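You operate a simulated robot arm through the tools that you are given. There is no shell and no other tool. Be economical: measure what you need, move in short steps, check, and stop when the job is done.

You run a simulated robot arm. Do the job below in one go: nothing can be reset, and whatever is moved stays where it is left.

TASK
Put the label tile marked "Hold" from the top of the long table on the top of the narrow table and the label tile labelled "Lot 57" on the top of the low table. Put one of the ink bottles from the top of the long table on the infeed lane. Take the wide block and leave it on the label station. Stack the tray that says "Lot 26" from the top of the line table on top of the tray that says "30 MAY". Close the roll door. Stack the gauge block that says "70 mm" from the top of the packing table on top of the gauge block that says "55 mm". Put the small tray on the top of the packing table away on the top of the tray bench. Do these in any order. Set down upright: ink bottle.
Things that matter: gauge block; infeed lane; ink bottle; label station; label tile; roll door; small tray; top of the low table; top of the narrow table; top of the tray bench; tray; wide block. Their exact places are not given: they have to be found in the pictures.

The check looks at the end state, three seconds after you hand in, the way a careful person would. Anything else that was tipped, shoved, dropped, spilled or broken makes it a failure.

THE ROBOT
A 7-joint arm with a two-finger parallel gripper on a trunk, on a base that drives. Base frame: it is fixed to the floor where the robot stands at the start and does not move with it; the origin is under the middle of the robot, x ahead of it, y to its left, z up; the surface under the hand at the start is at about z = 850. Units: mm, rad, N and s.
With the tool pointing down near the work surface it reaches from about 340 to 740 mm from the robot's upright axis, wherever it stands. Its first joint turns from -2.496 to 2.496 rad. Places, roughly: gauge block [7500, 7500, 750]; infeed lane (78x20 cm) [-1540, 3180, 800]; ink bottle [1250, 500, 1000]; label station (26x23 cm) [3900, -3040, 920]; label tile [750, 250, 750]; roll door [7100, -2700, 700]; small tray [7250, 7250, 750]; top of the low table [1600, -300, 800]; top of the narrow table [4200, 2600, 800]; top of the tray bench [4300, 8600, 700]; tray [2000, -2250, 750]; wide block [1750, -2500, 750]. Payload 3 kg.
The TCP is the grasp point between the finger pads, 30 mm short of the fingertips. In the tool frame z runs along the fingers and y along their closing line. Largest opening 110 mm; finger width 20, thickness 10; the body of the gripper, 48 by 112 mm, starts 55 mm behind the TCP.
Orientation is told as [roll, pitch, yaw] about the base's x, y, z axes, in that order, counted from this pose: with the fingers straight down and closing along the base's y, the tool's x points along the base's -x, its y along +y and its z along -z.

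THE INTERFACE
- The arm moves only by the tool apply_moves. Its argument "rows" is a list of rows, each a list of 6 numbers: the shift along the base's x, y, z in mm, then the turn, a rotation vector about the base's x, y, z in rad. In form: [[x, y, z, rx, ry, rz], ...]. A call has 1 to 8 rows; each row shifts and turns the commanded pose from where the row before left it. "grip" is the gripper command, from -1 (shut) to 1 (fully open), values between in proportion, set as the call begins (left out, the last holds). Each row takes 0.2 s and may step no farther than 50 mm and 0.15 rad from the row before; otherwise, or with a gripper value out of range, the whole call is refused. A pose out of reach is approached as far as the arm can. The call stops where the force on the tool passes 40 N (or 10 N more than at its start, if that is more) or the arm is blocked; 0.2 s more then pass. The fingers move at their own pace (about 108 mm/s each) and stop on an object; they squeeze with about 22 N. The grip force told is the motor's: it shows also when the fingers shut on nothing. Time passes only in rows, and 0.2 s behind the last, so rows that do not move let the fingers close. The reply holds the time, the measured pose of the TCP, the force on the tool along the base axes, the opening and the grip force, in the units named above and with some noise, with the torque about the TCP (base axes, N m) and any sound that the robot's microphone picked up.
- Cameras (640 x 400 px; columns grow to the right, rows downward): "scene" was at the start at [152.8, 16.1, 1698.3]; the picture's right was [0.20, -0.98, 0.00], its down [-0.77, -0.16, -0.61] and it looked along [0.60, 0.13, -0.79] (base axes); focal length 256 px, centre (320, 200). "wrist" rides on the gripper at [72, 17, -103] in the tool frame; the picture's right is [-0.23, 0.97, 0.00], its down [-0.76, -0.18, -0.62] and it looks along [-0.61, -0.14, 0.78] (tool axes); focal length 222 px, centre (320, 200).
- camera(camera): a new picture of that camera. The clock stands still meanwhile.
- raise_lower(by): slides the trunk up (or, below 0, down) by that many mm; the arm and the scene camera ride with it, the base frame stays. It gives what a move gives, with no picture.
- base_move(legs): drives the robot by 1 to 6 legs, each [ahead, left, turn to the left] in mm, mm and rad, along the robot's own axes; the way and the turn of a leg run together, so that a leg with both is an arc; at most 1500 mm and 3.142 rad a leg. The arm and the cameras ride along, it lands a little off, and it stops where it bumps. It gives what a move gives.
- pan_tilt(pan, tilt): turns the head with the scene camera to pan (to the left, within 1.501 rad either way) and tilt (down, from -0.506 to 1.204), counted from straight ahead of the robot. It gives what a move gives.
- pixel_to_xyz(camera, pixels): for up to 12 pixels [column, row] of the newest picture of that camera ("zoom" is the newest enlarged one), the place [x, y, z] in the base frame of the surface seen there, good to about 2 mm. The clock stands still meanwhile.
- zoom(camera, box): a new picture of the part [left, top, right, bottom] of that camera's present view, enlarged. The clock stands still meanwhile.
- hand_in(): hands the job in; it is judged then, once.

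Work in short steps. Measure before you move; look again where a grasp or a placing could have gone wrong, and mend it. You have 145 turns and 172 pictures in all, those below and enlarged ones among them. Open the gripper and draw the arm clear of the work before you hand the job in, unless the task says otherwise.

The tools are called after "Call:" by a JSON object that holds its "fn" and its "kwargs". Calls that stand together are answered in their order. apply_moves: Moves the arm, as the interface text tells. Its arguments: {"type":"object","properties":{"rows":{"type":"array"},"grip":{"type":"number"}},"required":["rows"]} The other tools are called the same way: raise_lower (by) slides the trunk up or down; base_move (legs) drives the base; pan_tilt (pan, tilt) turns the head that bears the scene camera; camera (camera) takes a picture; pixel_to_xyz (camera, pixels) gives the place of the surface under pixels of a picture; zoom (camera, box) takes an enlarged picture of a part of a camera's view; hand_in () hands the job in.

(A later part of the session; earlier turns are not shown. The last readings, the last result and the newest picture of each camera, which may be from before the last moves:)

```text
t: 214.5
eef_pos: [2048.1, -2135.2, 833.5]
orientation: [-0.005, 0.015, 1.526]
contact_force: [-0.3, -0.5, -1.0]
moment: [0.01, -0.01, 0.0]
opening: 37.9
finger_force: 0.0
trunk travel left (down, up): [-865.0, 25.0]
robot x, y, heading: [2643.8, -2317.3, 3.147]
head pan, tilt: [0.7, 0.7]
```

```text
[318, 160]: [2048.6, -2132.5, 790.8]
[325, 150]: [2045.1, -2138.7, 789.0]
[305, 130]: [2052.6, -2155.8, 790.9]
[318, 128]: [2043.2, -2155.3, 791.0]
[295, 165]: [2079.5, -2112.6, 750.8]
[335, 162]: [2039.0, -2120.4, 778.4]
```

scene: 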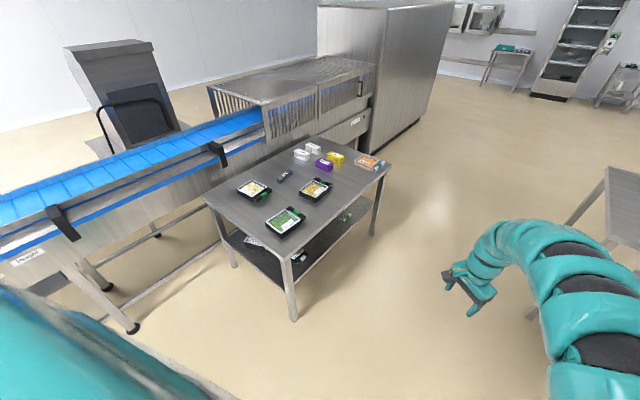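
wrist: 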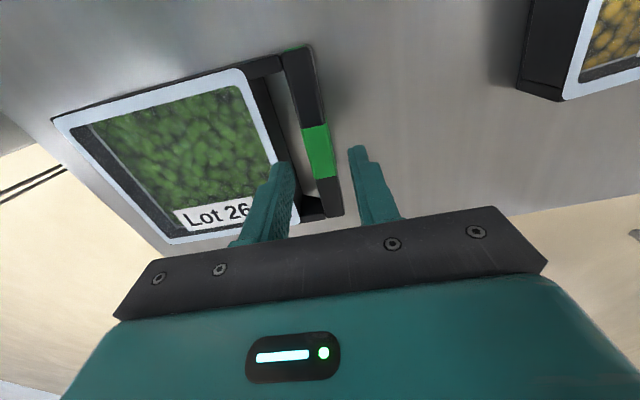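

Aligned with the bar. Lower 44 mm, close, and lift a little while watching force/moment.

Call:
{"fn": "apply_moves", "kwargs": {"rows": [[0, 0, -25, 0, 0, 0], [0, 0, -20, 0, 0, 0], [0, 0, 0, 0, 0, 0]]}}

Call:
{"fn": "apply_moves", "kwargs": {"grip": -1, "rows": [[0, 0, 0, 0, 0, 0], [0, 0, 0, 0, 0, 0], [0, 0, 0, 0, 0, 0], [0, 0, 10, 0, 0, 0], [0, 0, 10, 0, 0, 0], [0, 0, 0, 0, 0, 0]]}}

Call:
{"fn": "camera", "kwargs": {"camera": "wrist"}}

```text
t: 215.3
eef_pos: [2046.7, -2135.5, 791.3]
orientation: [-0.001, 0.017, 1.526]
contact_force: [0.7, -0.9, 17.4]
moment: [0.11, -0.57, 0.02]
opening: 38.1
finger_force: 0.3
trunk travel left (down, up): [-865.0, 25.0]
robot x, y, heading: [2643.0, -2318.8, 3.137]
head pan, tilt: [0.7, 0.7]
```

```text
t: 216.7
eef_pos: [2047.8, -2135.7, 809.2]
orientation: [-0.002, 0.013, 1.526]
contact_force: [0.2, -0.3, -2.6]
moment: [0.05, 0.23, 0.0]
opening: 18.1
finger_force: 22.5
trunk travel left (down, up): [-865.0, 25.0]
robot x, y, heading: [2640.4, -2320.9, 3.138]
head pan, tilt: [0.7, 0.7]
```

```text
109 pictures are left
```

wrist: 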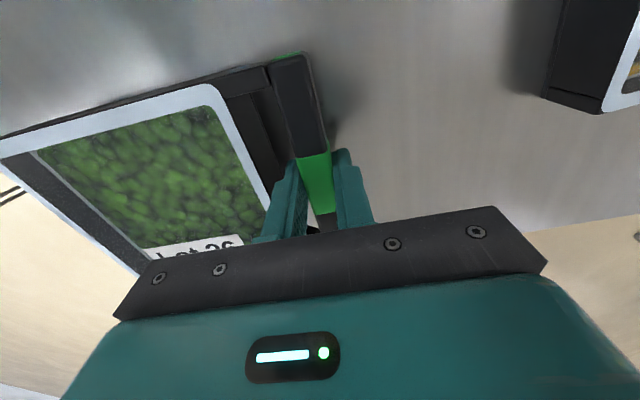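

Bar gripped (18 mm). Lift further and look for tilt.

Call:
{"fn": "apply_moves", "kwargs": {"rows": [[0, 0, 25, 0, 0, 0], [0, 0, 25, 0, 0, 0], [0, 0, 25, 0, 0, 0], [0, 0, 0, 0, 0, 0]]}}

Call:
{"fn": "camera", "kwargs": {"camera": "scene"}}

Call:
{"fn": "zoom", "kwargs": {"camera": "scene", "box": [200, 200, 440, 350]}}

Call:
{"fn": "camera", "kwargs": {"camera": "wrist"}}

```text
t: 217.7
eef_pos: [2047.9, -2135.1, 885.5]
orientation: [-0.005, 0.017, 1.525]
contact_force: [-1.4, 0.0, -3.6]
moment: [0.02, 0.2, -0.02]
opening: 17.8
finger_force: 21.9
trunk travel left (down, up): [-865.0, 25.0]
robot x, y, heading: [2644.1, -2315.4, 3.138]
head pan, tilt: [0.7, 0.7]
```

```text
108 pictures are left
```

scene: 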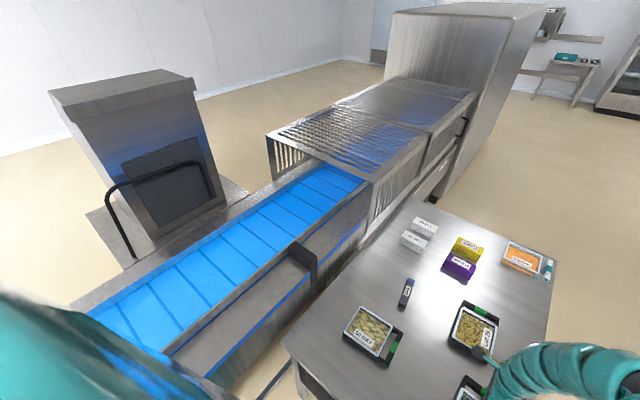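

```text
2.67 times, centred on (320, 275) of scene
```

zoom: 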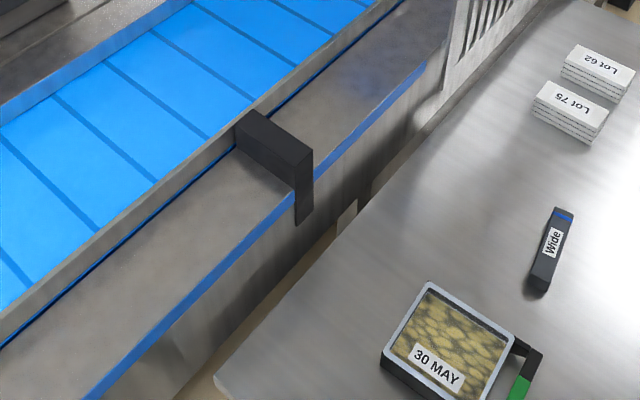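

```text
106 pictures are left
```

wrist: 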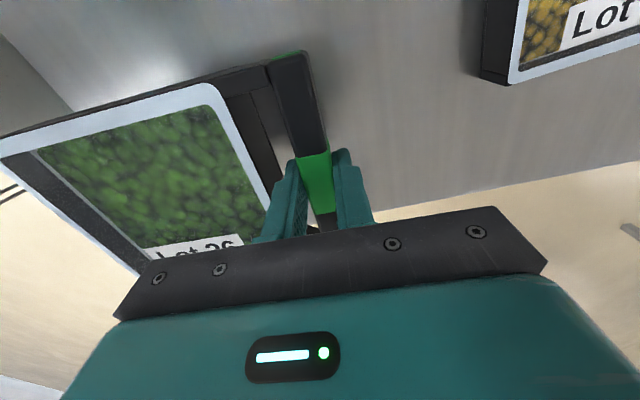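

The tray hangs level and firm. I re-measure 30 MAY rim corners and the "Wide" block in the zoom.

Call:
{"fn": "pixel_to_xyz", "kwargs": {"camera": "zoom", "pixels": [[430, 285], [514, 338], [384, 350], [465, 395], [524, 385], [565, 212], [543, 288], [552, 245], [572, 215], [533, 282]]}}

Call:
{"fn": "pixel_to_xyz", "kwargs": {"camera": "wrist", "pixels": [[205, 90], [5, 140], [130, 265], [268, 190], [225, 130]]}}

```text
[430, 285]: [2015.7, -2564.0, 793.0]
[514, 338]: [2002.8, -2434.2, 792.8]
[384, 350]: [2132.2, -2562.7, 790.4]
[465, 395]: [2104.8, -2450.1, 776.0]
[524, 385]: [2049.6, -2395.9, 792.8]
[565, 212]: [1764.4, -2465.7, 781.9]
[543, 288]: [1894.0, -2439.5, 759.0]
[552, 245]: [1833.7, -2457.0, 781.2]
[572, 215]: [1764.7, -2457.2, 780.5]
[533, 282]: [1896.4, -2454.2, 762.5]
```

```text
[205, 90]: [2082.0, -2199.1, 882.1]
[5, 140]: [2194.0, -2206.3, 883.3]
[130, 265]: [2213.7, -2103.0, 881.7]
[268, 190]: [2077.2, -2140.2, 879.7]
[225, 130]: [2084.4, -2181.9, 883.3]
```

Target TCP (1969,−2506) with +0.115 yaw; move over at z≈900 first.

Call:
{"fn": "apply_moves", "kwargs": {"rows": [[0, -40, 15, 0, 0, 0], [-5, -47, 0, 0, 0, 0.03], [-10, -47, 0, 0, 0, 0.03], [-13, -47, 0, 0, 0, 0.03], [-13, -47, 0, 0, 0, 0.025], [-13, -47, 0, 0, 0, 0], [-13, -48, 0, 0, 0, 0], [-12, -48, 0, 0, 0, 0]]}}

Call:
{"fn": "camera", "kwargs": {"camera": "wrist"}}

```text
t: 219.5
eef_pos: [2000.7, -2476.8, 917.0]
orientation: [-0.005, 0.016, 1.642]
contact_force: [0.2, 0.5, -3.5]
moment: [-0.05, 0.24, -0.01]
opening: 17.8
finger_force: 21.5
out of reach, approached as far as the arm can: row 7, 8
trunk travel left (down, up): [-865.0, 25.0]
robot x, y, heading: [2641.8, -2315.0, -3.139]
head pan, tilt: [0.7, 0.7]
```

```text
105 pictures are left
```

wrist: 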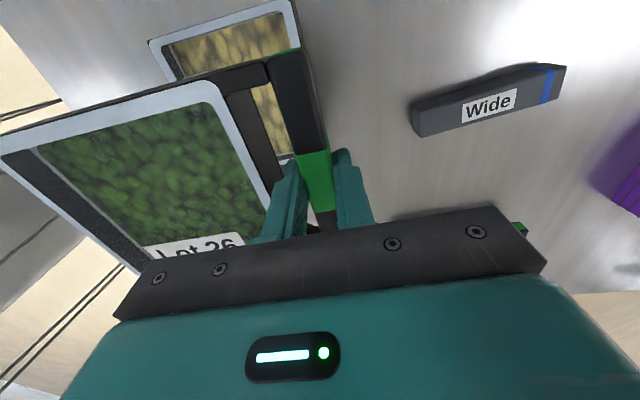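

Reach limit; use the base to shift 32 ahead and 29 left, then measure.

Call:
{"fn": "base_move", "kwargs": {"legs": [[32, 29, 0]]}}

Call:
{"fn": "camera", "kwargs": {"camera": "wrist"}}

Call:
{"fn": "pixel_to_xyz", "kwargs": {"camera": "wrist", "pixels": [[205, 90], [5, 140], [130, 265], [268, 190], [225, 130]]}}

```text
t: 220.3
eef_pos: [1966.8, -2506.6, 918.1]
orientation: [-0.004, 0.016, 1.642]
contact_force: [-0.1, 0.1, -2.8]
moment: [-0.01, 0.2, 0.04]
opening: 17.8
finger_force: 22.4
trunk travel left (down, up): [-865.0, 25.0]
robot x, y, heading: [2610.2, -2348.7, 3.148]
head pan, tilt: [0.7, 0.7]
```

```text
104 pictures are left
```

wrist: 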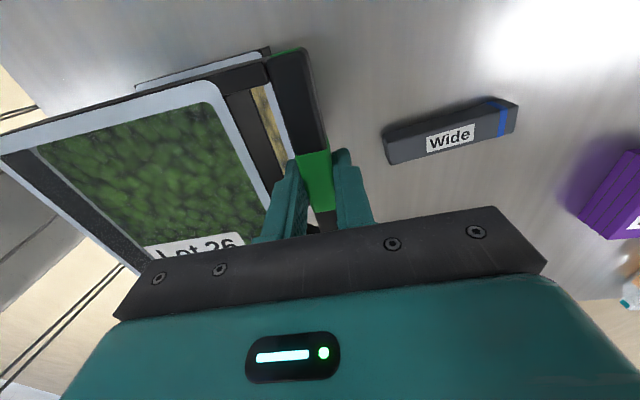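

```text
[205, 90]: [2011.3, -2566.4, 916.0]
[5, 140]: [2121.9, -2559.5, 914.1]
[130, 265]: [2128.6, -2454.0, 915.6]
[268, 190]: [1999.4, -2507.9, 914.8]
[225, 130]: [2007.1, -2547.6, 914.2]
```

Aligned over 30 MAY. Lower with the trunk 76 mm, then finish in small steps.

Call:
{"fn": "raise_lower", "kwargs": {"by": -76}}

Call:
{"fn": "camera", "kwargs": {"camera": "wrist"}}

```text
t: 221.5
eef_pos: [1969.0, -2506.4, 844.0]
orientation: [-0.004, 0.015, 1.639]
contact_force: [0.1, 0.2, -3.1]
moment: [-0.03, 0.24, -0.01]
opening: 17.8
finger_force: 22.3
trunk travel left (down, up): [-789.0, 101.0]
robot x, y, heading: [2615.2, -2349.2, 3.145]
head pan, tilt: [0.7, 0.7]
```

```text
103 pictures are left
```

wrist: 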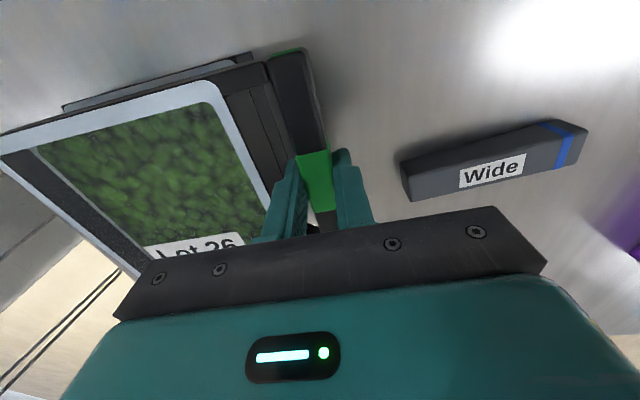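

Call:
{"fn": "raise_lower", "kwargs": {"by": -5}}

Call:
{"fn": "raise_lower", "kwargs": {"by": -2}}

```text
t: 222.0
eef_pos: [1968.4, -2506.1, 837.3]
orientation: [-0.004, 0.015, 1.642]
contact_force: [0.2, 0.2, -2.2]
moment: [-0.01, 0.23, -0.01]
opening: 17.8
finger_force: 21.5
trunk travel left (down, up): [-784.0, 106.0]
robot x, y, heading: [2612.5, -2346.8, 3.143]
head pan, tilt: [0.7, 0.7]
```

```text
t: 222.5
eef_pos: [1968.5, -2506.2, 835.9]
orientation: [-0.003, 0.015, 1.64]
contact_force: [0.0, 0.6, -2.2]
moment: [-0.01, 0.22, -0.06]
opening: 17.9
finger_force: 21.9
trunk travel left (down, up): [-782.0, 108.0]
robot x, y, heading: [2611.3, -2349.0, 3.139]
head pan, tilt: [0.7, 0.7]
```

No contact yet (force still −2.2); continue 1–2 mm at a time.

Call:
{"fn": "raise_lower", "kwargs": {"by": -2}}

Call:
{"fn": "raise_lower", "kwargs": {"by": -2}}

```text
t: 223.1
eef_pos: [1968.3, -2506.4, 833.3]
orientation: [-0.003, 0.016, 1.64]
contact_force: [0.3, -0.1, -1.9]
moment: [0.03, 0.21, -0.03]
opening: 17.5
finger_force: 22.1
trunk travel left (down, up): [-780.0, 110.0]
robot x, y, heading: [2609.6, -2345.7, 3.143]
head pan, tilt: [0.7, 0.7]
```

```text
t: 223.6
eef_pos: [1969.0, -2506.1, 831.7]
orientation: [-0.003, 0.017, 1.64]
contact_force: [-1.4, -0.9, 10.1]
moment: [0.4, -0.21, 0.07]
opening: 18.0
finger_force: 21.5
trunk travel left (down, up): [-778.0, 112.0]
robot x, y, heading: [2612.9, -2347.4, 3.14]
head pan, tilt: [0.7, 0.7]
```

Contact at TCP 831.7 (= 41 mm above the grasp height, as expected). Open slightly and rise.

Call:
{"fn": "apply_moves", "kwargs": {"grip": -0.4, "rows": [[0, 0, 0, 0, 0, 0], [0, 0, 0, 0, 0, 0], [0, 0, 15, 0, 0, 0], [0, 0, 30, 0, 0, 0], [0, 0, 40, 0, 0, 0], [0, 0, 40, 0, 0, 0]]}}

Call:
{"fn": "camera", "kwargs": {"camera": "wrist"}}

Call:
{"fn": "camera", "kwargs": {"camera": "scene"}}

```text
t: 225.0
eef_pos: [1969.3, -2505.8, 957.0]
orientation: [-0.005, 0.017, 1.64]
contact_force: [0.0, 0.0, -0.4]
moment: [-0.01, 0.01, -0.02]
opening: 33.0
finger_force: 0.1
trunk travel left (down, up): [-778.0, 112.0]
robot x, y, heading: [2611.4, -2351.6, 3.138]
head pan, tilt: [0.7, 0.7]
```

```text
102 pictures are left
```

wrist: 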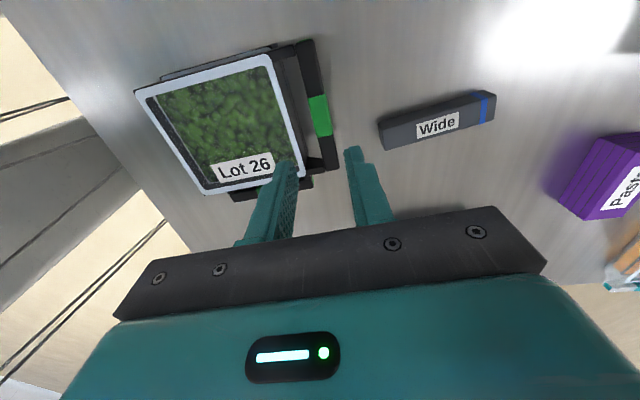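

```text
101 pictures are left
```

scene: 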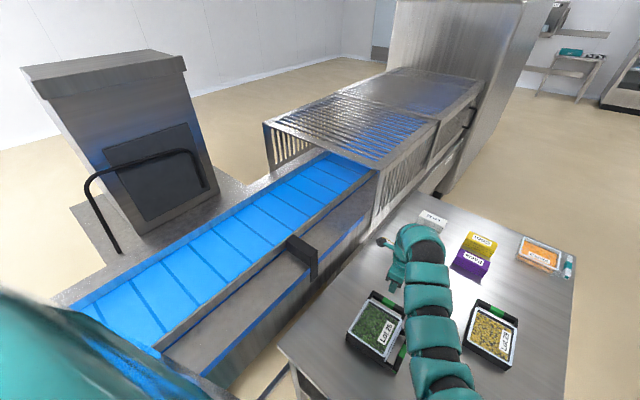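

Tray stack looks good. Next the "Wide" block (x 1764–1896, y≈−2454, top 781): raise and rotate the tool by +1.6, lower the trunk for more reach, and shift the base slightly.

Call:
{"fn": "apply_moves", "kwargs": {"rows": [[0, 0, 30, 0, 0, 0.145], [0, 0, 30, 0, 0, 0.145], [0, 0, 30, 0, 0, 0.145], [0, 0, 30, 0, 0, 0.145], [0, 0, 30, 0, 0, 0.145], [0, 0, 30, 0, 0, 0.145], [0, 0, 10, 0, 0, 0.145], [0, 0, 0, 0, 0, 0.145]]}}

Call:
{"fn": "apply_moves", "kwargs": {"grip": 0.3, "rows": [[0, 0, 0, 0, 0, 0.145], [0, 0, 0, 0, 0, 0.145], [0, 0, 0, 0, 0, 0.145]]}}

Call:
{"fn": "raise_lower", "kwargs": {"by": -200}}

Call:
{"fn": "base_move", "kwargs": {"legs": [[45, 85, 0]]}}

Call:
{"fn": "camera", "kwargs": {"camera": "wrist"}}

```text
t: 226.8
eef_pos: [1969.5, -2506.7, 1146.2]
orientation: [-0.004, 0.017, 2.802]
contact_force: [0.4, -1.2, 0.1]
moment: [-0.02, 0.01, 0.0]
opening: 33.2
finger_force: 0.1
trunk travel left (down, up): [-778.0, 112.0]
robot x, y, heading: [2611.1, -2346.6, 3.137]
head pan, tilt: [0.7, 0.7]
```

```text
t: 227.6
eef_pos: [1967.8, -2505.3, 1145.6]
orientation: [-0.003, 0.015, -3.044]
contact_force: [0.5, -0.1, -1.2]
moment: [0.04, 0.0, 0.0]
opening: 71.5
finger_force: 0.0
trunk travel left (down, up): [-778.0, 112.0]
robot x, y, heading: [2612.6, -2346.0, 3.141]
head pan, tilt: [0.7, 0.7]
```

```text
t: 229.8
eef_pos: [1968.9, -2505.6, 945.7]
orientation: [-0.002, 0.015, -3.049]
contact_force: [0.1, -0.2, 0.0]
moment: [-0.05, 0.02, -0.01]
opening: 71.4
finger_force: 0.0
trunk travel left (down, up): [-578.0, 312.0]
robot x, y, heading: [2608.5, -2343.7, 3.142]
head pan, tilt: [0.7, 0.7]
```

```text
t: 230.9
eef_pos: [1923.7, -2590.7, 945.6]
orientation: [-0.005, 0.017, -3.048]
contact_force: [-0.3, -0.8, -0.2]
moment: [0.0, -0.02, 0.0]
opening: 71.2
finger_force: 0.1
trunk travel left (down, up): [-578.0, 312.0]
robot x, y, heading: [2566.3, -2430.5, 3.143]
head pan, tilt: [0.7, 0.7]
```

```text
100 pictures are left
```

wrist: 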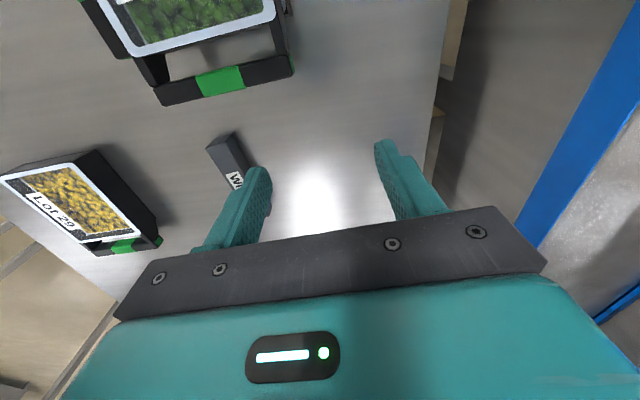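

Now move to above the block at (1842,−2454).

Call:
{"fn": "apply_moves", "kwargs": {"rows": [[-10, 45, 0, 0, 0, 0], [-20, 45, 0, 0, 0, 0], [-25, 40, 0, 0, 0, 0], [-27, 7, -20, 0, 0, 0], [0, 0, -40, 0, 0, 0], [0, 0, 0, 0, 0, 0]]}}

Call:
{"fn": "camera", "kwargs": {"camera": "wrist"}}

```text
t: 232.3
eef_pos: [1841.3, -2453.8, 887.5]
orientation: [-0.003, 0.017, -3.048]
contact_force: [0.5, -0.6, 0.7]
moment: [0.01, -0.01, -0.01]
opening: 71.6
finger_force: 0.0
trunk travel left (down, up): [-578.0, 312.0]
robot x, y, heading: [2568.0, -2431.6, 3.137]
head pan, tilt: [0.7, 0.7]
```

```text
99 pictures are left
```

wrist: 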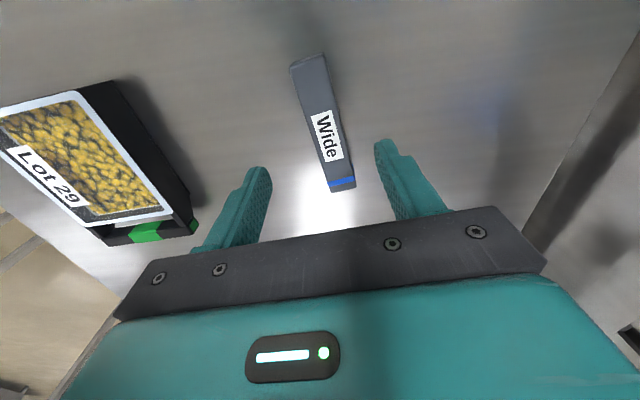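

Call:
{"fn": "pixel_to_xyz", "kwargs": {"camera": "wrist", "pixels": [[294, 68], [322, 56], [354, 180], [331, 185], [315, 95], [345, 186], [326, 140]]}}

```text
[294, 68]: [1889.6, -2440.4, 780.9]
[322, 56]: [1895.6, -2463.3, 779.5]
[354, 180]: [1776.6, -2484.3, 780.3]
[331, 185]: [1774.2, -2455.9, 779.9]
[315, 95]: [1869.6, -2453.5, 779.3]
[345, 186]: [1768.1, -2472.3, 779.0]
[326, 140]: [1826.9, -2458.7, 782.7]
```

Block centre (1832,−2461), angle 0.147. Fine-adjust and lower to z≈785, then close.

Call:
{"fn": "apply_moves", "kwargs": {"rows": [[-5, -6, -30, 0, 0, 0.05], [0, 0, -40, 0, 0, 0], [0, 0, -22, 0, 0, 0], [0, 0, -10, 0, 0, 0], [0, 0, 0, 0, 0, 0]]}}

Call:
{"fn": "apply_moves", "kwargs": {"grip": -1, "rows": [[0, 0, 0, 0, 0, 0], [0, 0, 0, 0, 0, 0], [0, 0, 0, 0, 0, 0], [0, 0, 30, 0, 0, 0], [0, 0, 40, 0, 0, 0], [0, 0, 40, 0, 0, 0]]}}

Call:
{"fn": "camera", "kwargs": {"camera": "wrist"}}

```text
t: 233.5
eef_pos: [1837.6, -2461.0, 783.9]
orientation: [-0.005, 0.017, -2.997]
contact_force: [0.9, -0.8, -0.6]
moment: [0.03, -0.02, -0.01]
opening: 71.3
finger_force: 0.0
trunk travel left (down, up): [-578.0, 312.0]
robot x, y, heading: [2567.2, -2432.7, 3.137]
head pan, tilt: [0.7, 0.7]
```

```text
t: 234.9
eef_pos: [1836.9, -2459.3, 893.3]
orientation: [-0.003, 0.018, -2.998]
contact_force: [0.0, 0.2, -0.8]
moment: [0.02, -0.06, -0.01]
opening: 32.1
finger_force: 22.2
trunk travel left (down, up): [-578.0, 312.0]
robot x, y, heading: [2567.1, -2434.2, 3.142]
head pan, tilt: [0.7, 0.7]
```

```text
98 pictures are left
```

wrist: 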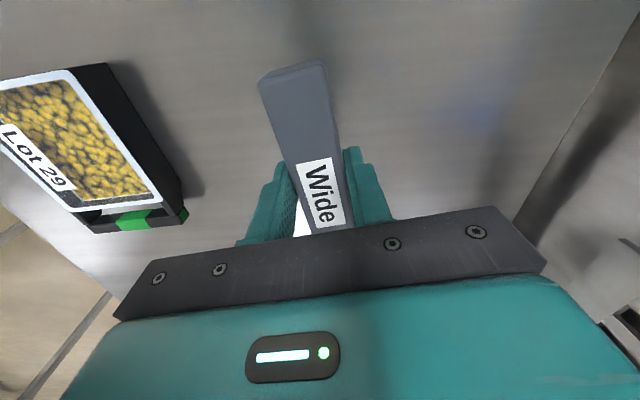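

Block held. Raise the trunk and drive back along +x to x≈3900, then turn to face the conveyor/label station.

Call:
{"fn": "raise_lower", "kwargs": {"by": 270}}

Call:
{"fn": "base_move", "kwargs": {"legs": [[-600, 0, 0], [-730, -500, 0], [0, 0, 1.57]]}}

Call:
{"fn": "pan_tilt", "kwargs": {"pan": 0.2, "tilt": 0.55}}

Call:
{"fn": "camera", "kwargs": {"camera": "scene"}}

```text
t: 237.6
eef_pos: [1836.4, -2458.3, 1164.1]
orientation: [-0.003, 0.017, -2.999]
contact_force: [0.0, 0.1, -1.5]
moment: [0.0, -0.02, 0.04]
opening: 31.5
finger_force: 22.2
trunk travel left (down, up): [-848.0, 42.0]
robot x, y, heading: [2565.7, -2430.0, 3.144]
head pan, tilt: [0.7, 0.7]
```

```text
t: 249.1
eef_pos: [3924.5, -2640.9, 1161.9]
orientation: [-0.005, 0.017, -1.41]
contact_force: [0.2, 1.0, -1.1]
moment: [0.04, -0.01, -0.02]
opening: 31.8
finger_force: 21.6
trunk travel left (down, up): [-848.0, 42.0]
robot x, y, heading: [3880.6, -1911.0, -1.556]
head pan, tilt: [0.7, 0.7]
```

```text
t: 250.0
eef_pos: [3924.5, -2640.6, 1162.4]
orientation: [-0.004, 0.017, -1.41]
contact_force: [-0.6, 0.0, -1.0]
moment: [0.0, 0.03, 0.0]
opening: 31.7
finger_force: 21.9
trunk travel left (down, up): [-848.0, 42.0]
robot x, y, heading: [3887.8, -1909.0, -1.554]
head pan, tilt: [0.201, 0.55]
```

```text
97 pictures are left
```

scene: 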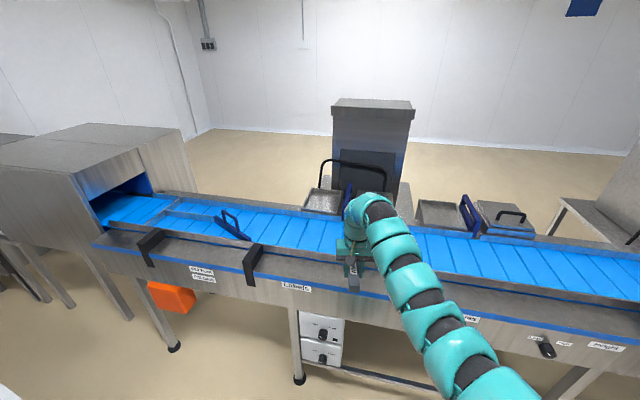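

Call:
{"fn": "zoom", "kwargs": {"camera": "scene", "box": [150, 170, 480, 360]}}

Call:
{"fn": "pixel_to_xyz", "kwargs": {"camera": "scene", "pixels": [[320, 235], [295, 245], [345, 240], [232, 225], [395, 240], [324, 200], [300, 215], [350, 290], [255, 260], [450, 245], [440, 215], [385, 285]]}}

```text
1.94 times, centred on (315, 265) of scene
```

zoom: 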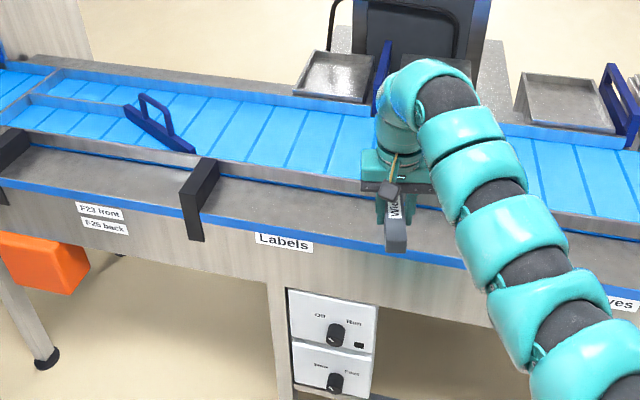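

```text
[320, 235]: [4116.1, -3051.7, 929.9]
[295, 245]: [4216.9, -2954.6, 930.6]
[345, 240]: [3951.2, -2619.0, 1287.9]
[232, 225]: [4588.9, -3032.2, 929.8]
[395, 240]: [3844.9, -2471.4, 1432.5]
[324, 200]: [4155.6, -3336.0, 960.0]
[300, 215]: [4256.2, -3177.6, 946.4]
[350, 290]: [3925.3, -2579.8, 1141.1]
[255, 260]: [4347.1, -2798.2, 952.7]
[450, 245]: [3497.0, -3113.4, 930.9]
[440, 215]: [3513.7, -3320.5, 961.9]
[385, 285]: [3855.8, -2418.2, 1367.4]
```

The arm hides the region at x≈3900. I strafe right (−x) 500 mm and look left.

Call:
{"fn": "base_move", "kwargs": {"legs": [[0, -500, 0]]}}

Call:
{"fn": "pan_tilt", "kwargs": {"pan": 0.5, "tilt": 0.55}}

Call:
{"fn": "camera", "kwargs": {"camera": "scene"}}

Call:
{"fn": "zoom", "kwargs": {"camera": "scene", "box": [200, 160, 480, 330]}}

```text
t: 252.9
eef_pos: [3434.6, -2648.1, 1161.8]
orientation: [-0.004, 0.018, -1.407]
contact_force: [-0.2, 0.5, -2.1]
moment: [0.03, -0.01, 0.01]
opening: 32.0
finger_force: 21.7
trunk travel left (down, up): [-848.0, 42.0]
robot x, y, heading: [3391.9, -1916.2, -1.556]
head pan, tilt: [0.201, 0.55]
```

```text
t: 253.8
eef_pos: [3435.2, -2647.5, 1163.5]
orientation: [-0.003, 0.017, -1.406]
contact_force: [0.0, 0.9, -1.2]
moment: [0.0, 0.01, 0.0]
opening: 31.6
finger_force: 22.0
trunk travel left (down, up): [-848.0, 42.0]
robot x, y, heading: [3395.5, -1918.2, -1.552]
head pan, tilt: [0.499, 0.55]
```

```text
95 pictures are left
```

scene: 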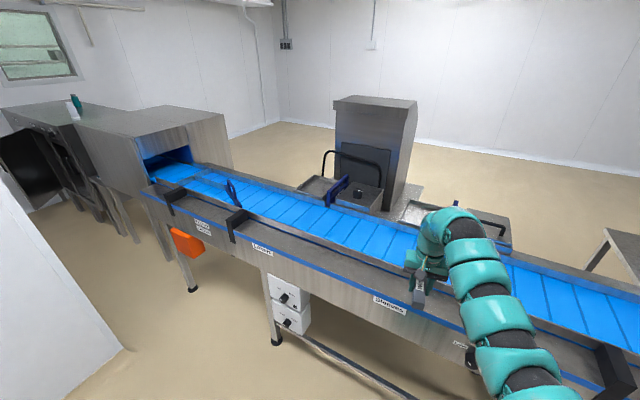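

```text
2.29 times, centred on (340, 245) of scene
```

zoom: 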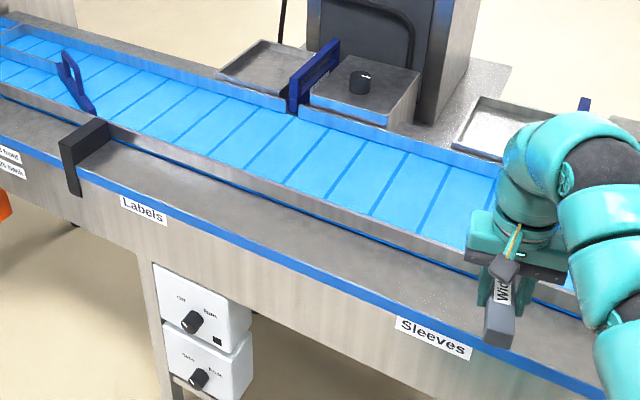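

Measure the belt in front of the knob box, and signs.

Call:
{"fn": "pixel_to_xyz", "kwargs": {"camera": "zoom", "pixels": [[365, 75], [310, 85], [400, 125], [320, 150], [350, 180], [140, 208], [430, 338], [430, 170], [285, 200], [500, 190], [270, 70], [70, 80]]}}

Call:
{"fn": "zoom", "kwargs": {"camera": "scene", "box": [280, 160, 430, 260]}}

```text
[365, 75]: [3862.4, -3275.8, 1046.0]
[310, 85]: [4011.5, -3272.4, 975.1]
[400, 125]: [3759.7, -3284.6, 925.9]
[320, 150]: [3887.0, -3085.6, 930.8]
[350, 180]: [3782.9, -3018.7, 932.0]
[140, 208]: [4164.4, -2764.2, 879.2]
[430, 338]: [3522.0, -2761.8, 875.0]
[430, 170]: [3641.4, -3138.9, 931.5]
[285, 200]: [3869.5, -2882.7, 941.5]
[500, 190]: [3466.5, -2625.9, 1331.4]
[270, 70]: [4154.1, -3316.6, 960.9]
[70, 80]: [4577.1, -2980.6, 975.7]
```

```text
4.00 times, centred on (355, 210) of scene
```

zoom: 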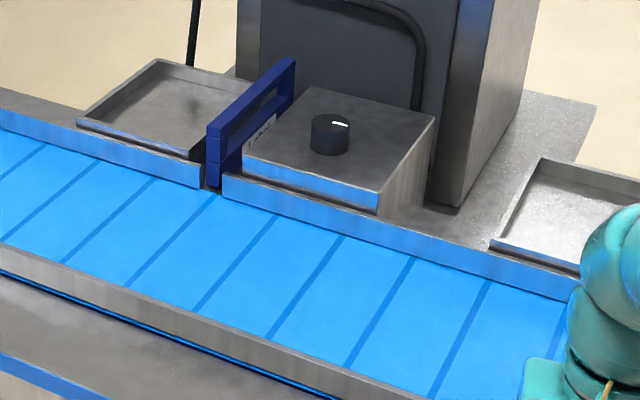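

Label station = belt section in front of the knob box, centre ≈(3890,−3040), z 931. Drive so that the block is above it.

Call:
{"fn": "base_move", "kwargs": {"legs": [[0, 455, 0], [390, 0, 0]]}}

Call:
{"fn": "camera", "kwargs": {"camera": "wrist"}}

Call:
{"fn": "pixel_to_xyz", "kwargs": {"camera": "wrist", "pixels": [[200, 60], [300, 30], [450, 60], [450, 150], [200, 150], [560, 200], [120, 100], [400, 20]]}}

```text
t: 258.5
eef_pos: [3885.6, -3031.1, 1162.4]
orientation: [-0.003, 0.017, -1.414]
contact_force: [-0.5, -0.2, -1.3]
moment: [0.06, -0.02, 0.0]
opening: 31.9
finger_force: 22.3
trunk travel left (down, up): [-848.0, 42.0]
robot x, y, heading: [3847.8, -2295.1, -1.566]
head pan, tilt: [0.499, 0.55]
```

```text
92 pictures are left
```

wrist: 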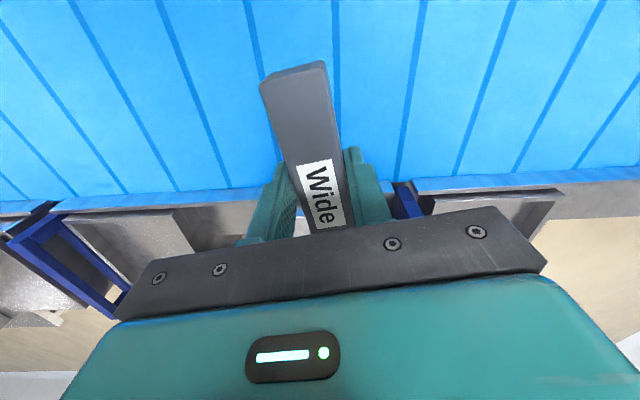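

```text
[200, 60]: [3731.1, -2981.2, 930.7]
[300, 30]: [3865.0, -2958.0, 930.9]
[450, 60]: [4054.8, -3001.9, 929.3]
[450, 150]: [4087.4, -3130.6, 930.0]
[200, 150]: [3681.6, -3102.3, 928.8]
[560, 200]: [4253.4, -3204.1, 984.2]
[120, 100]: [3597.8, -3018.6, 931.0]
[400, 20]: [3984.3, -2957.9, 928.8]
```

Lower toward TCP z≈967.

Call:
{"fn": "apply_moves", "kwargs": {"rows": [[5, -5, -40, 0, 0, 0], [0, 0, -45, 0, 0, 0], [0, 0, -45, 0, 0, 0], [0, 0, -40, 0, 0, 0], [0, 0, -20, 0, 0, 0], [0, 0, -3, 0, 0, 0], [0, 0, 0, 0, 0, 0]]}}

Call:
{"fn": "camera", "kwargs": {"camera": "wrist"}}

```text
t: 260.1
eef_pos: [3891.1, -3034.7, 968.7]
orientation: [-0.003, 0.017, -1.414]
contact_force: [0.0, -0.3, -0.9]
moment: [0.01, 0.03, 0.01]
opening: 31.7
finger_force: 21.7
trunk travel left (down, up): [-848.0, 42.0]
robot x, y, heading: [3849.2, -2300.0, -1.561]
head pan, tilt: [0.499, 0.55]
```

```text
91 pictures are left
```

wrist: 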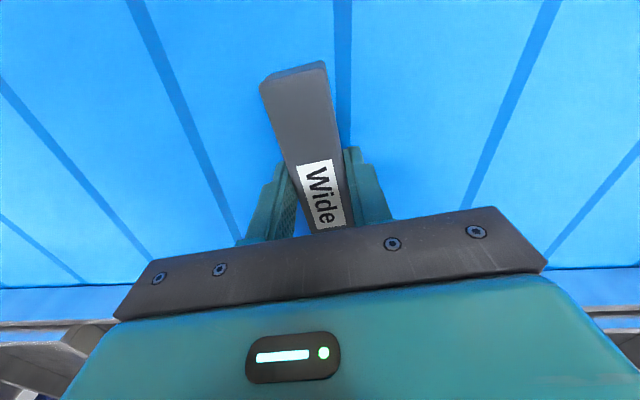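

Nearly down; step 2 mm at a time to contact, then release.

Call:
{"fn": "apply_moves", "kwargs": {"rows": [[0, 0, -2, 0, 0, 0], [0, 0, -1.5, 0, 0, 0], [0, 0, 0, 0, 0, 0]]}}

Call:
{"fn": "apply_moves", "kwargs": {"grip": 0.0, "rows": [[0, 0, 0, 0, 0, 0], [0, 0, 0, 0, 0, 0], [0, 0, 15, 0, 0, 0], [0, 0, 45, 0, 0, 0], [0, 0, 45, 0, 0, 0], [0, 0, 45, 0, 0, 0], [0, 0, 45, 0, 0, 0]]}}

Call:
{"fn": "camera", "kwargs": {"camera": "wrist"}}

```text
t: 260.9
eef_pos: [3891.0, -3036.2, 966.2]
orientation: [-0.004, 0.018, -1.413]
contact_force: [0.4, 0.4, -0.9]
moment: [0.03, 0.02, 0.01]
opening: 31.8
finger_force: 22.1
trunk travel left (down, up): [-848.0, 42.0]
robot x, y, heading: [3849.6, -2301.6, -1.561]
head pan, tilt: [0.499, 0.55]
```

```text
t: 262.5
eef_pos: [3890.9, -3034.2, 1159.2]
orientation: [-0.004, 0.015, -1.413]
contact_force: [-0.1, -0.7, -0.3]
moment: [-0.02, 0.0, 0.0]
opening: 54.8
finger_force: 0.0
trunk travel left (down, up): [-848.0, 42.0]
robot x, y, heading: [3846.2, -2300.8, -1.564]
head pan, tilt: [0.499, 0.55]
```

```text
90 pictures are left
```

wrist: 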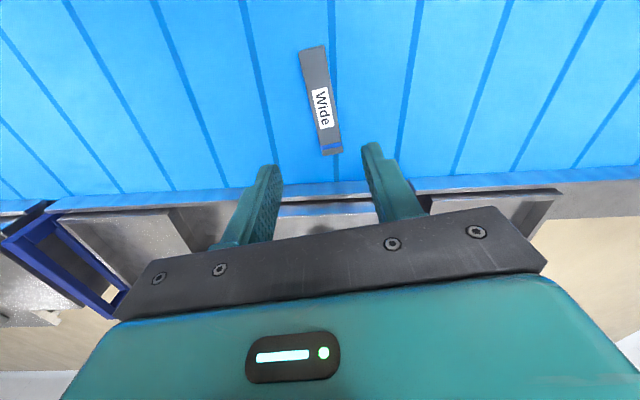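

Block is on the label station. Now toward the roll door at (7100,−2700): back off, and look left for the pillar and route.

Call:
{"fn": "base_move", "kwargs": {"legs": [[-500, 0, 0]]}}

Call:
{"fn": "pan_tilt", "kwargs": {"pan": 1.3, "tilt": 0.4}}

Call:
{"fn": "camera", "kwargs": {"camera": "scene"}}

Call:
{"fn": "pixel_to_xyz", "kwargs": {"camera": "scene", "pixels": [[100, 300], [200, 300], [320, 300], [320, 200], [450, 250], [500, 200], [250, 220], [400, 180], [60, 250], [150, 200]]}}

```text
t: 265.4
eef_pos: [3889.1, -2536.5, 1159.8]
orientation: [-0.004, 0.016, -1.405]
contact_force: [1.3, 0.3, -0.2]
moment: [0.0, -0.01, 0.01]
opening: 55.3
finger_force: 0.0
trunk travel left (down, up): [-848.0, 42.0]
robot x, y, heading: [3841.2, -1802.6, -1.55]
head pan, tilt: [0.499, 0.55]
```

```text
t: 266.6
eef_pos: [3889.0, -2536.1, 1158.5]
orientation: [-0.003, 0.017, -1.404]
contact_force: [0.1, 0.1, 0.5]
moment: [0.0, -0.03, -0.02]
opening: 55.1
finger_force: 0.0
trunk travel left (down, up): [-848.0, 42.0]
robot x, y, heading: [3843.4, -1802.7, -1.555]
head pan, tilt: [1.3, 0.4]
```

```text
89 pictures are left
```

scene: 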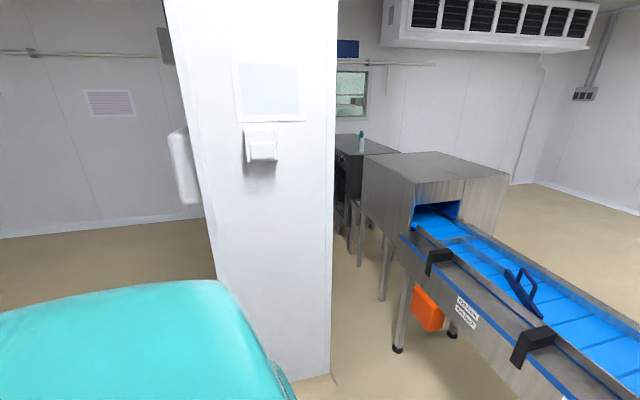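

```text
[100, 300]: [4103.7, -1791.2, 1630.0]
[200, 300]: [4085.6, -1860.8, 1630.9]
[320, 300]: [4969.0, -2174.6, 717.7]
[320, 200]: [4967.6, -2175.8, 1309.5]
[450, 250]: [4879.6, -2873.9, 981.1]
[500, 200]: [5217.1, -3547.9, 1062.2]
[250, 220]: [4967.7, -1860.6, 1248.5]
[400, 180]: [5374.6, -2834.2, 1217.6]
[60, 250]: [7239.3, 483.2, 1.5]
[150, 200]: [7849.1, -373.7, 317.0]
```

The pillar stands at x≥4968, y −2230…−1620. I go around its north side at y≈−850 to x≈6500 and look right.

Call:
{"fn": "base_move", "kwargs": {"legs": [[0, 0, 1.555], [0, 950, 0], [1500, 0, 0], [1200, 0, 0]]}}

Call:
{"fn": "pan_tilt", "kwargs": {"pan": -1.2, "tilt": 0.4}}

Call:
{"fn": "camera", "kwargs": {"camera": "scene"}}

```text
t: 288.1
eef_pos: [7328.1, -835.2, 1158.4]
orientation: [-0.002, 0.017, 0.142]
contact_force: [0.0, -0.3, -0.5]
moment: [0.0, 0.04, 0.03]
opening: 54.7
finger_force: 0.0
trunk travel left (down, up): [-848.0, 42.0]
robot x, y, heading: [6595.8, -866.5, -0.007]
head pan, tilt: [1.3, 0.4]
```

```text
t: 290.4
eef_pos: [7327.6, -834.9, 1158.5]
orientation: [-0.005, 0.017, 0.144]
contact_force: [-0.4, 0.6, 0.4]
moment: [0.0, -0.01, -0.02]
opening: 54.8
finger_force: 0.1
trunk travel left (down, up): [-848.0, 42.0]
robot x, y, heading: [6594.6, -865.9, -0.004]
head pan, tilt: [-1.201, 0.4]
```

```text
88 pictures are left
```

scene: 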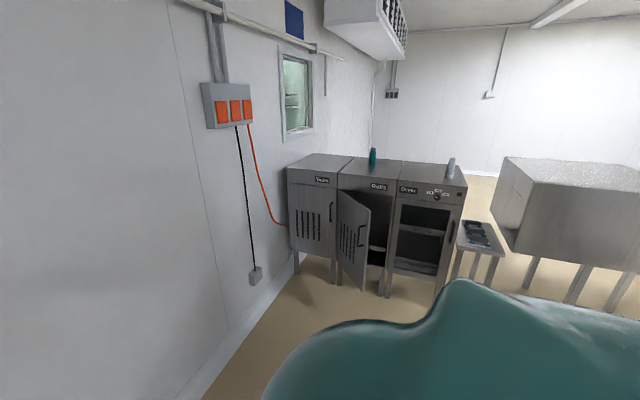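

Three cabinets are visible; the middle door stands ajar. Zoom on it and measure.

Call:
{"fn": "zoom", "kwargs": {"camera": "scene", "box": [270, 140, 480, 310]}}

Call:
{"fn": "pixel_to_xyz", "kwargs": {"camera": "scene", "pixels": [[338, 188], [370, 215], [367, 290], [338, 275], [360, 235], [387, 200], [385, 290], [290, 170], [330, 210], [350, 240], [460, 180], [400, 200]]}}

```text
2.35 times, centred on (375, 225) of scene
```

zoom: 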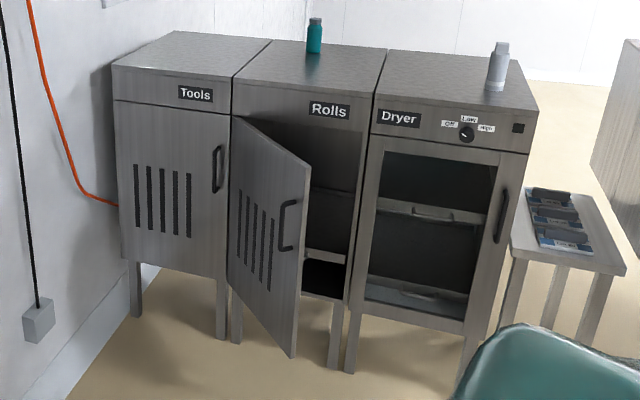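

```text
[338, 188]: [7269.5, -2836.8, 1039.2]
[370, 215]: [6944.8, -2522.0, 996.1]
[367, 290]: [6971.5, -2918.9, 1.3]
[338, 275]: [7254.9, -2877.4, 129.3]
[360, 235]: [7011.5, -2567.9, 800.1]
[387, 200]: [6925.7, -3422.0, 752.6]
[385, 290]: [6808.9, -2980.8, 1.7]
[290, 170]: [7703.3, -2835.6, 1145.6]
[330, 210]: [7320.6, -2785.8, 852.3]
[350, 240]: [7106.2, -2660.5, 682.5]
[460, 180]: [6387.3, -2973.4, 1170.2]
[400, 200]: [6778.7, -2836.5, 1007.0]
```

The "Rolls" door is hinged at about (7270,−2836), free edge at (6945,−2522), i.e. 44° open, z up to ~1000. I'll push its outer face toward −y with the closed gripper at z≈620. First get in front and lower the trunk.

Call:
{"fn": "base_move", "kwargs": {"legs": [[0, 0, -1.567], [0, 530, 0], [500, 0, 0]]}}

Call:
{"fn": "raise_lower", "kwargs": {"by": -300}}

Call:
{"fn": "apply_moves", "kwargs": {"grip": -1, "rows": [[0, 0, -45, 0, 0, 0], [0, 10, -45, 0, 0, 0], [0, 30, -35, 0, 0, -0.07], [0, 40, -25, 0, 0, -0.07], [0, 45, -20, 0, 0, 0], [0, 45, -20, 0, 0, 0], [0, 45, -20, 0, 0, 0], [0, 20, -30, 0, 0, 0]]}}

Call:
{"fn": "pan_tilt", "kwargs": {"pan": 0.0, "tilt": 0.5}}

Call:
{"fn": "camera", "kwargs": {"camera": "scene"}}

```text
t: 299.8
eef_pos: [7211.7, -2078.9, 1158.3]
orientation: [-0.004, 0.017, -1.383]
contact_force: [0.6, 0.3, -0.1]
moment: [0.01, -0.02, 0.0]
opening: 54.8
finger_force: 0.0
trunk travel left (down, up): [-848.0, 42.0]
robot x, y, heading: [7144.0, -1350.1, -1.53]
head pan, tilt: [-1.201, 0.4]
```

```text
t: 302.8
eef_pos: [7212.9, -2079.6, 859.1]
orientation: [-0.002, 0.018, -1.383]
contact_force: [0.8, 0.8, -0.3]
moment: [0.0, -0.02, 0.02]
opening: 55.2
finger_force: 0.2
trunk travel left (down, up): [-548.0, 342.0]
robot x, y, heading: [7145.7, -1348.6, -1.531]
head pan, tilt: [-1.201, 0.4]
```

```text
t: 304.6
eef_pos: [7211.6, -1843.5, 620.5]
orientation: [-0.004, 0.016, -1.522]
contact_force: [1.2, 0.1, -0.3]
moment: [0.02, 0.02, 0.02]
opening: 0.1
finger_force: 22.4
trunk travel left (down, up): [-548.0, 342.0]
robot x, y, heading: [7148.0, -1348.4, -1.531]
head pan, tilt: [-1.201, 0.4]
```

```text
t: 306.0
eef_pos: [7212.7, -1844.5, 620.3]
orientation: [-0.004, 0.018, -1.523]
contact_force: [-0.3, -0.4, -0.4]
moment: [0.0, -0.02, 0.01]
opening: 0.0
finger_force: 21.9
trunk travel left (down, up): [-548.0, 342.0]
robot x, y, heading: [7148.4, -1347.5, -1.525]
head pan, tilt: [0.0, 0.499]
```

```text
86 pictures are left
```

scene: 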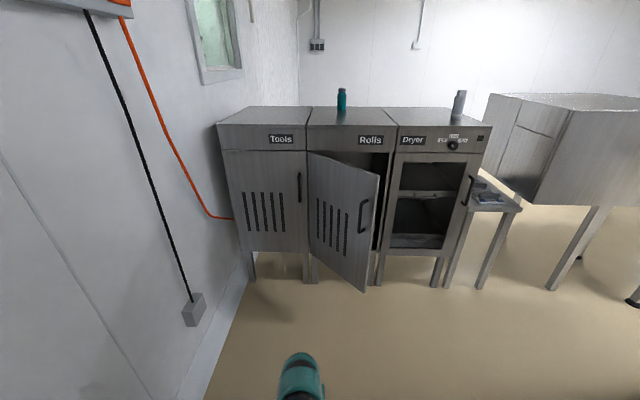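

I re-measure the door from here.

Call:
{"fn": "pixel_to_xyz", "kwargs": {"camera": "scene", "pixels": [[375, 185], [312, 158], [363, 285], [312, 240], [363, 215], [359, 215], [340, 200], [340, 240], [300, 190], [345, 142], [262, 200]]}}

```text
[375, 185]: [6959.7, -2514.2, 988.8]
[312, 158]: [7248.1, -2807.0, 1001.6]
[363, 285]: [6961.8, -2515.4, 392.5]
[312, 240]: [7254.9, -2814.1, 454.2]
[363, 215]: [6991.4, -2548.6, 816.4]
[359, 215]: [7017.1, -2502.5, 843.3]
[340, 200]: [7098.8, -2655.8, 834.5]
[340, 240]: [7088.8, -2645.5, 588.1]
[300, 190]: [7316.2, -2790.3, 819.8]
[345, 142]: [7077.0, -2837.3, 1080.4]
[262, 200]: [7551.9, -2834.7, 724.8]
```

Door outer face runs (7250,−2807)→(6957,−2514); handle reaches (7017,−2502). I drive ahead so the gripper is at about x 7125, y −2490.

Call:
{"fn": "base_move", "kwargs": {"legs": [[0, 0, -0.045], [640, -65, 0]]}}

Call:
{"fn": "pan_tilt", "kwargs": {"pan": 0.0, "tilt": 0.8}}

Call:
{"fn": "camera", "kwargs": {"camera": "scene"}}

Call:
{"fn": "camera", "kwargs": {"camera": "wrist"}}

```text
t: 309.9
eef_pos: [7122.3, -2478.0, 620.1]
orientation: [-0.003, 0.017, -1.569]
contact_force: [0.6, -0.3, 0.2]
moment: [-0.01, 0.01, 0.02]
opening: 0.0
finger_force: 22.4
trunk travel left (down, up): [-548.0, 342.0]
robot x, y, heading: [7080.4, -1975.9, -1.576]
head pan, tilt: [0.0, 0.499]
```

```text
t: 310.7
eef_pos: [7122.6, -2478.9, 619.6]
orientation: [-0.004, 0.016, -1.568]
contact_force: [-0.4, -0.1, 0.0]
moment: [0.0, 0.0, -0.02]
opening: 0.0
finger_force: 22.2
trunk travel left (down, up): [-548.0, 342.0]
robot x, y, heading: [7083.1, -1981.4, -1.572]
head pan, tilt: [0.0, 0.799]
```

```text
85 pictures are left
```

scene: 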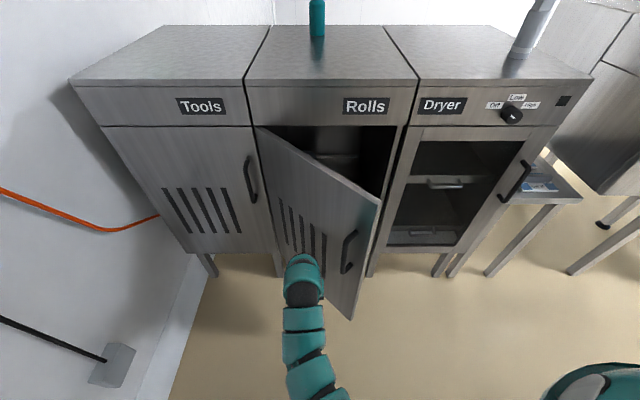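

```text
84 pictures are left
```

wrist: 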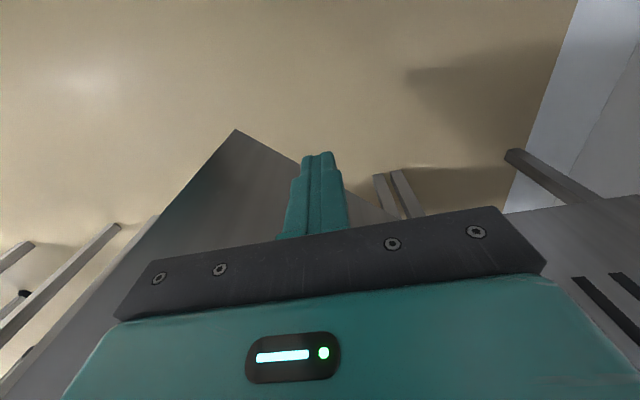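

Push straight −y in modest steps, watching the force.

Call:
{"fn": "apply_moves", "kwargs": {"rows": [[0, -30, 0, 0, 0, 0], [0, -30, 0, 0, 0, 0], [0, -25, 0, 0, 0, 0], [0, -25, 0, 0, 0, 0], [0, -20, 0, 0, 0, 0], [0, -20, 0, 0, 0, 0]]}}

Call:
{"fn": "camera", "kwargs": {"camera": "scene"}}

```text
t: 312.1
eef_pos: [7120.8, -2629.2, 619.3]
orientation: [-0.004, 0.018, -1.568]
contact_force: [0.5, -0.1, 1.1]
moment: [0.0, -0.05, -0.01]
opening: 0.0
finger_force: 22.1
trunk travel left (down, up): [-548.0, 342.0]
robot x, y, heading: [7078.3, -1977.8, -1.576]
head pan, tilt: [0.0, 0.799]
```

```text
83 pictures are left
```

scene: 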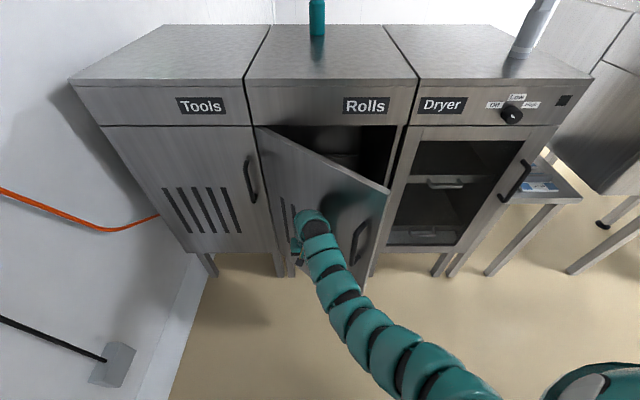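

The door is moving easily. I bring the base 90 mm closer (it pushes further), then finish with the arm.

Call:
{"fn": "base_move", "kwargs": {"legs": [[90, 0, 0]]}}

Call:
{"fn": "apply_moves", "kwargs": {"rows": [[0, -20, 0, 0, 0, 0], [0, -20, 0, 0, 0, 0], [0, -15, 0, 0, 0, 0], [0, -10, 0, 0, 0, 0], [0, -10, 0, 0, 0, 0], [0, -10, 0, 0, 0, 0]]}}

Call:
{"fn": "camera", "kwargs": {"camera": "scene"}}

```text
t: 313.2
eef_pos: [7120.9, -2718.3, 619.1]
orientation: [-0.003, 0.018, -1.568]
contact_force: [-0.2, -0.5, -0.2]
moment: [0.02, 0.0, 0.02]
opening: 0.3
finger_force: 22.6
trunk travel left (down, up): [-548.0, 342.0]
robot x, y, heading: [7080.6, -2069.4, -1.572]
head pan, tilt: [0.0, 0.799]
```

```text
t: 314.6
eef_pos: [7121.6, -2783.0, 618.2]
orientation: [-0.002, 0.016, -1.568]
contact_force: [0.1, 0.3, -0.3]
moment: [-0.02, 0.0, -0.02]
opening: 0.1
finger_force: 22.0
out of reach, approached as far as the arm can: row 5, 6
trunk travel left (down, up): [-548.0, 342.0]
robot x, y, heading: [7082.6, -2070.0, -1.573]
head pan, tilt: [0.0, 0.799]
```

```text
82 pictures are left
```

scene: 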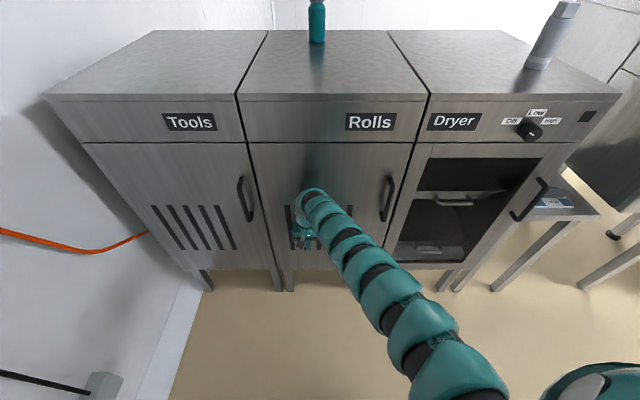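

The door looks shut; measure its face versus the cabinet front.

Call:
{"fn": "pixel_to_xyz", "kwargs": {"camera": "scene", "pixels": [[405, 165], [400, 180], [340, 170], [260, 165], [260, 250], [400, 110], [425, 180], [180, 180], [385, 225]]}}

Call:
{"fn": "zoom", "kwargs": {"camera": "scene", "box": [230, 90, 450, 290]}}

```text
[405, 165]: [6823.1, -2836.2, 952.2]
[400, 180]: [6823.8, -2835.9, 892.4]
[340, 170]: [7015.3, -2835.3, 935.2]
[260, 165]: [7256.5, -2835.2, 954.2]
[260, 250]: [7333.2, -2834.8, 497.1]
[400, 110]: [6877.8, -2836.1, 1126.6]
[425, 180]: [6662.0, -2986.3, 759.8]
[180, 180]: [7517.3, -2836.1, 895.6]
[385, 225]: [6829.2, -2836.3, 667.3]
```

```text
2.00 times, centred on (340, 190) of scene
```

zoom: 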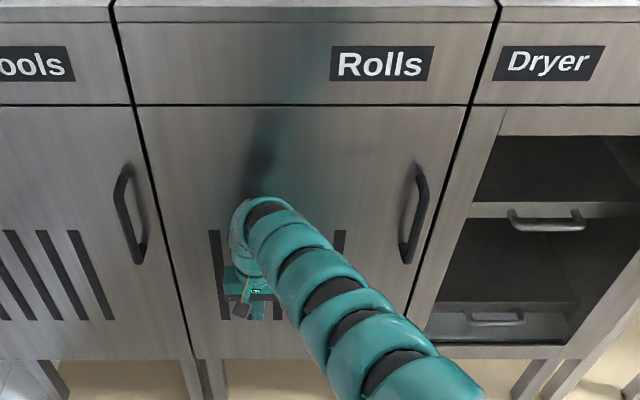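

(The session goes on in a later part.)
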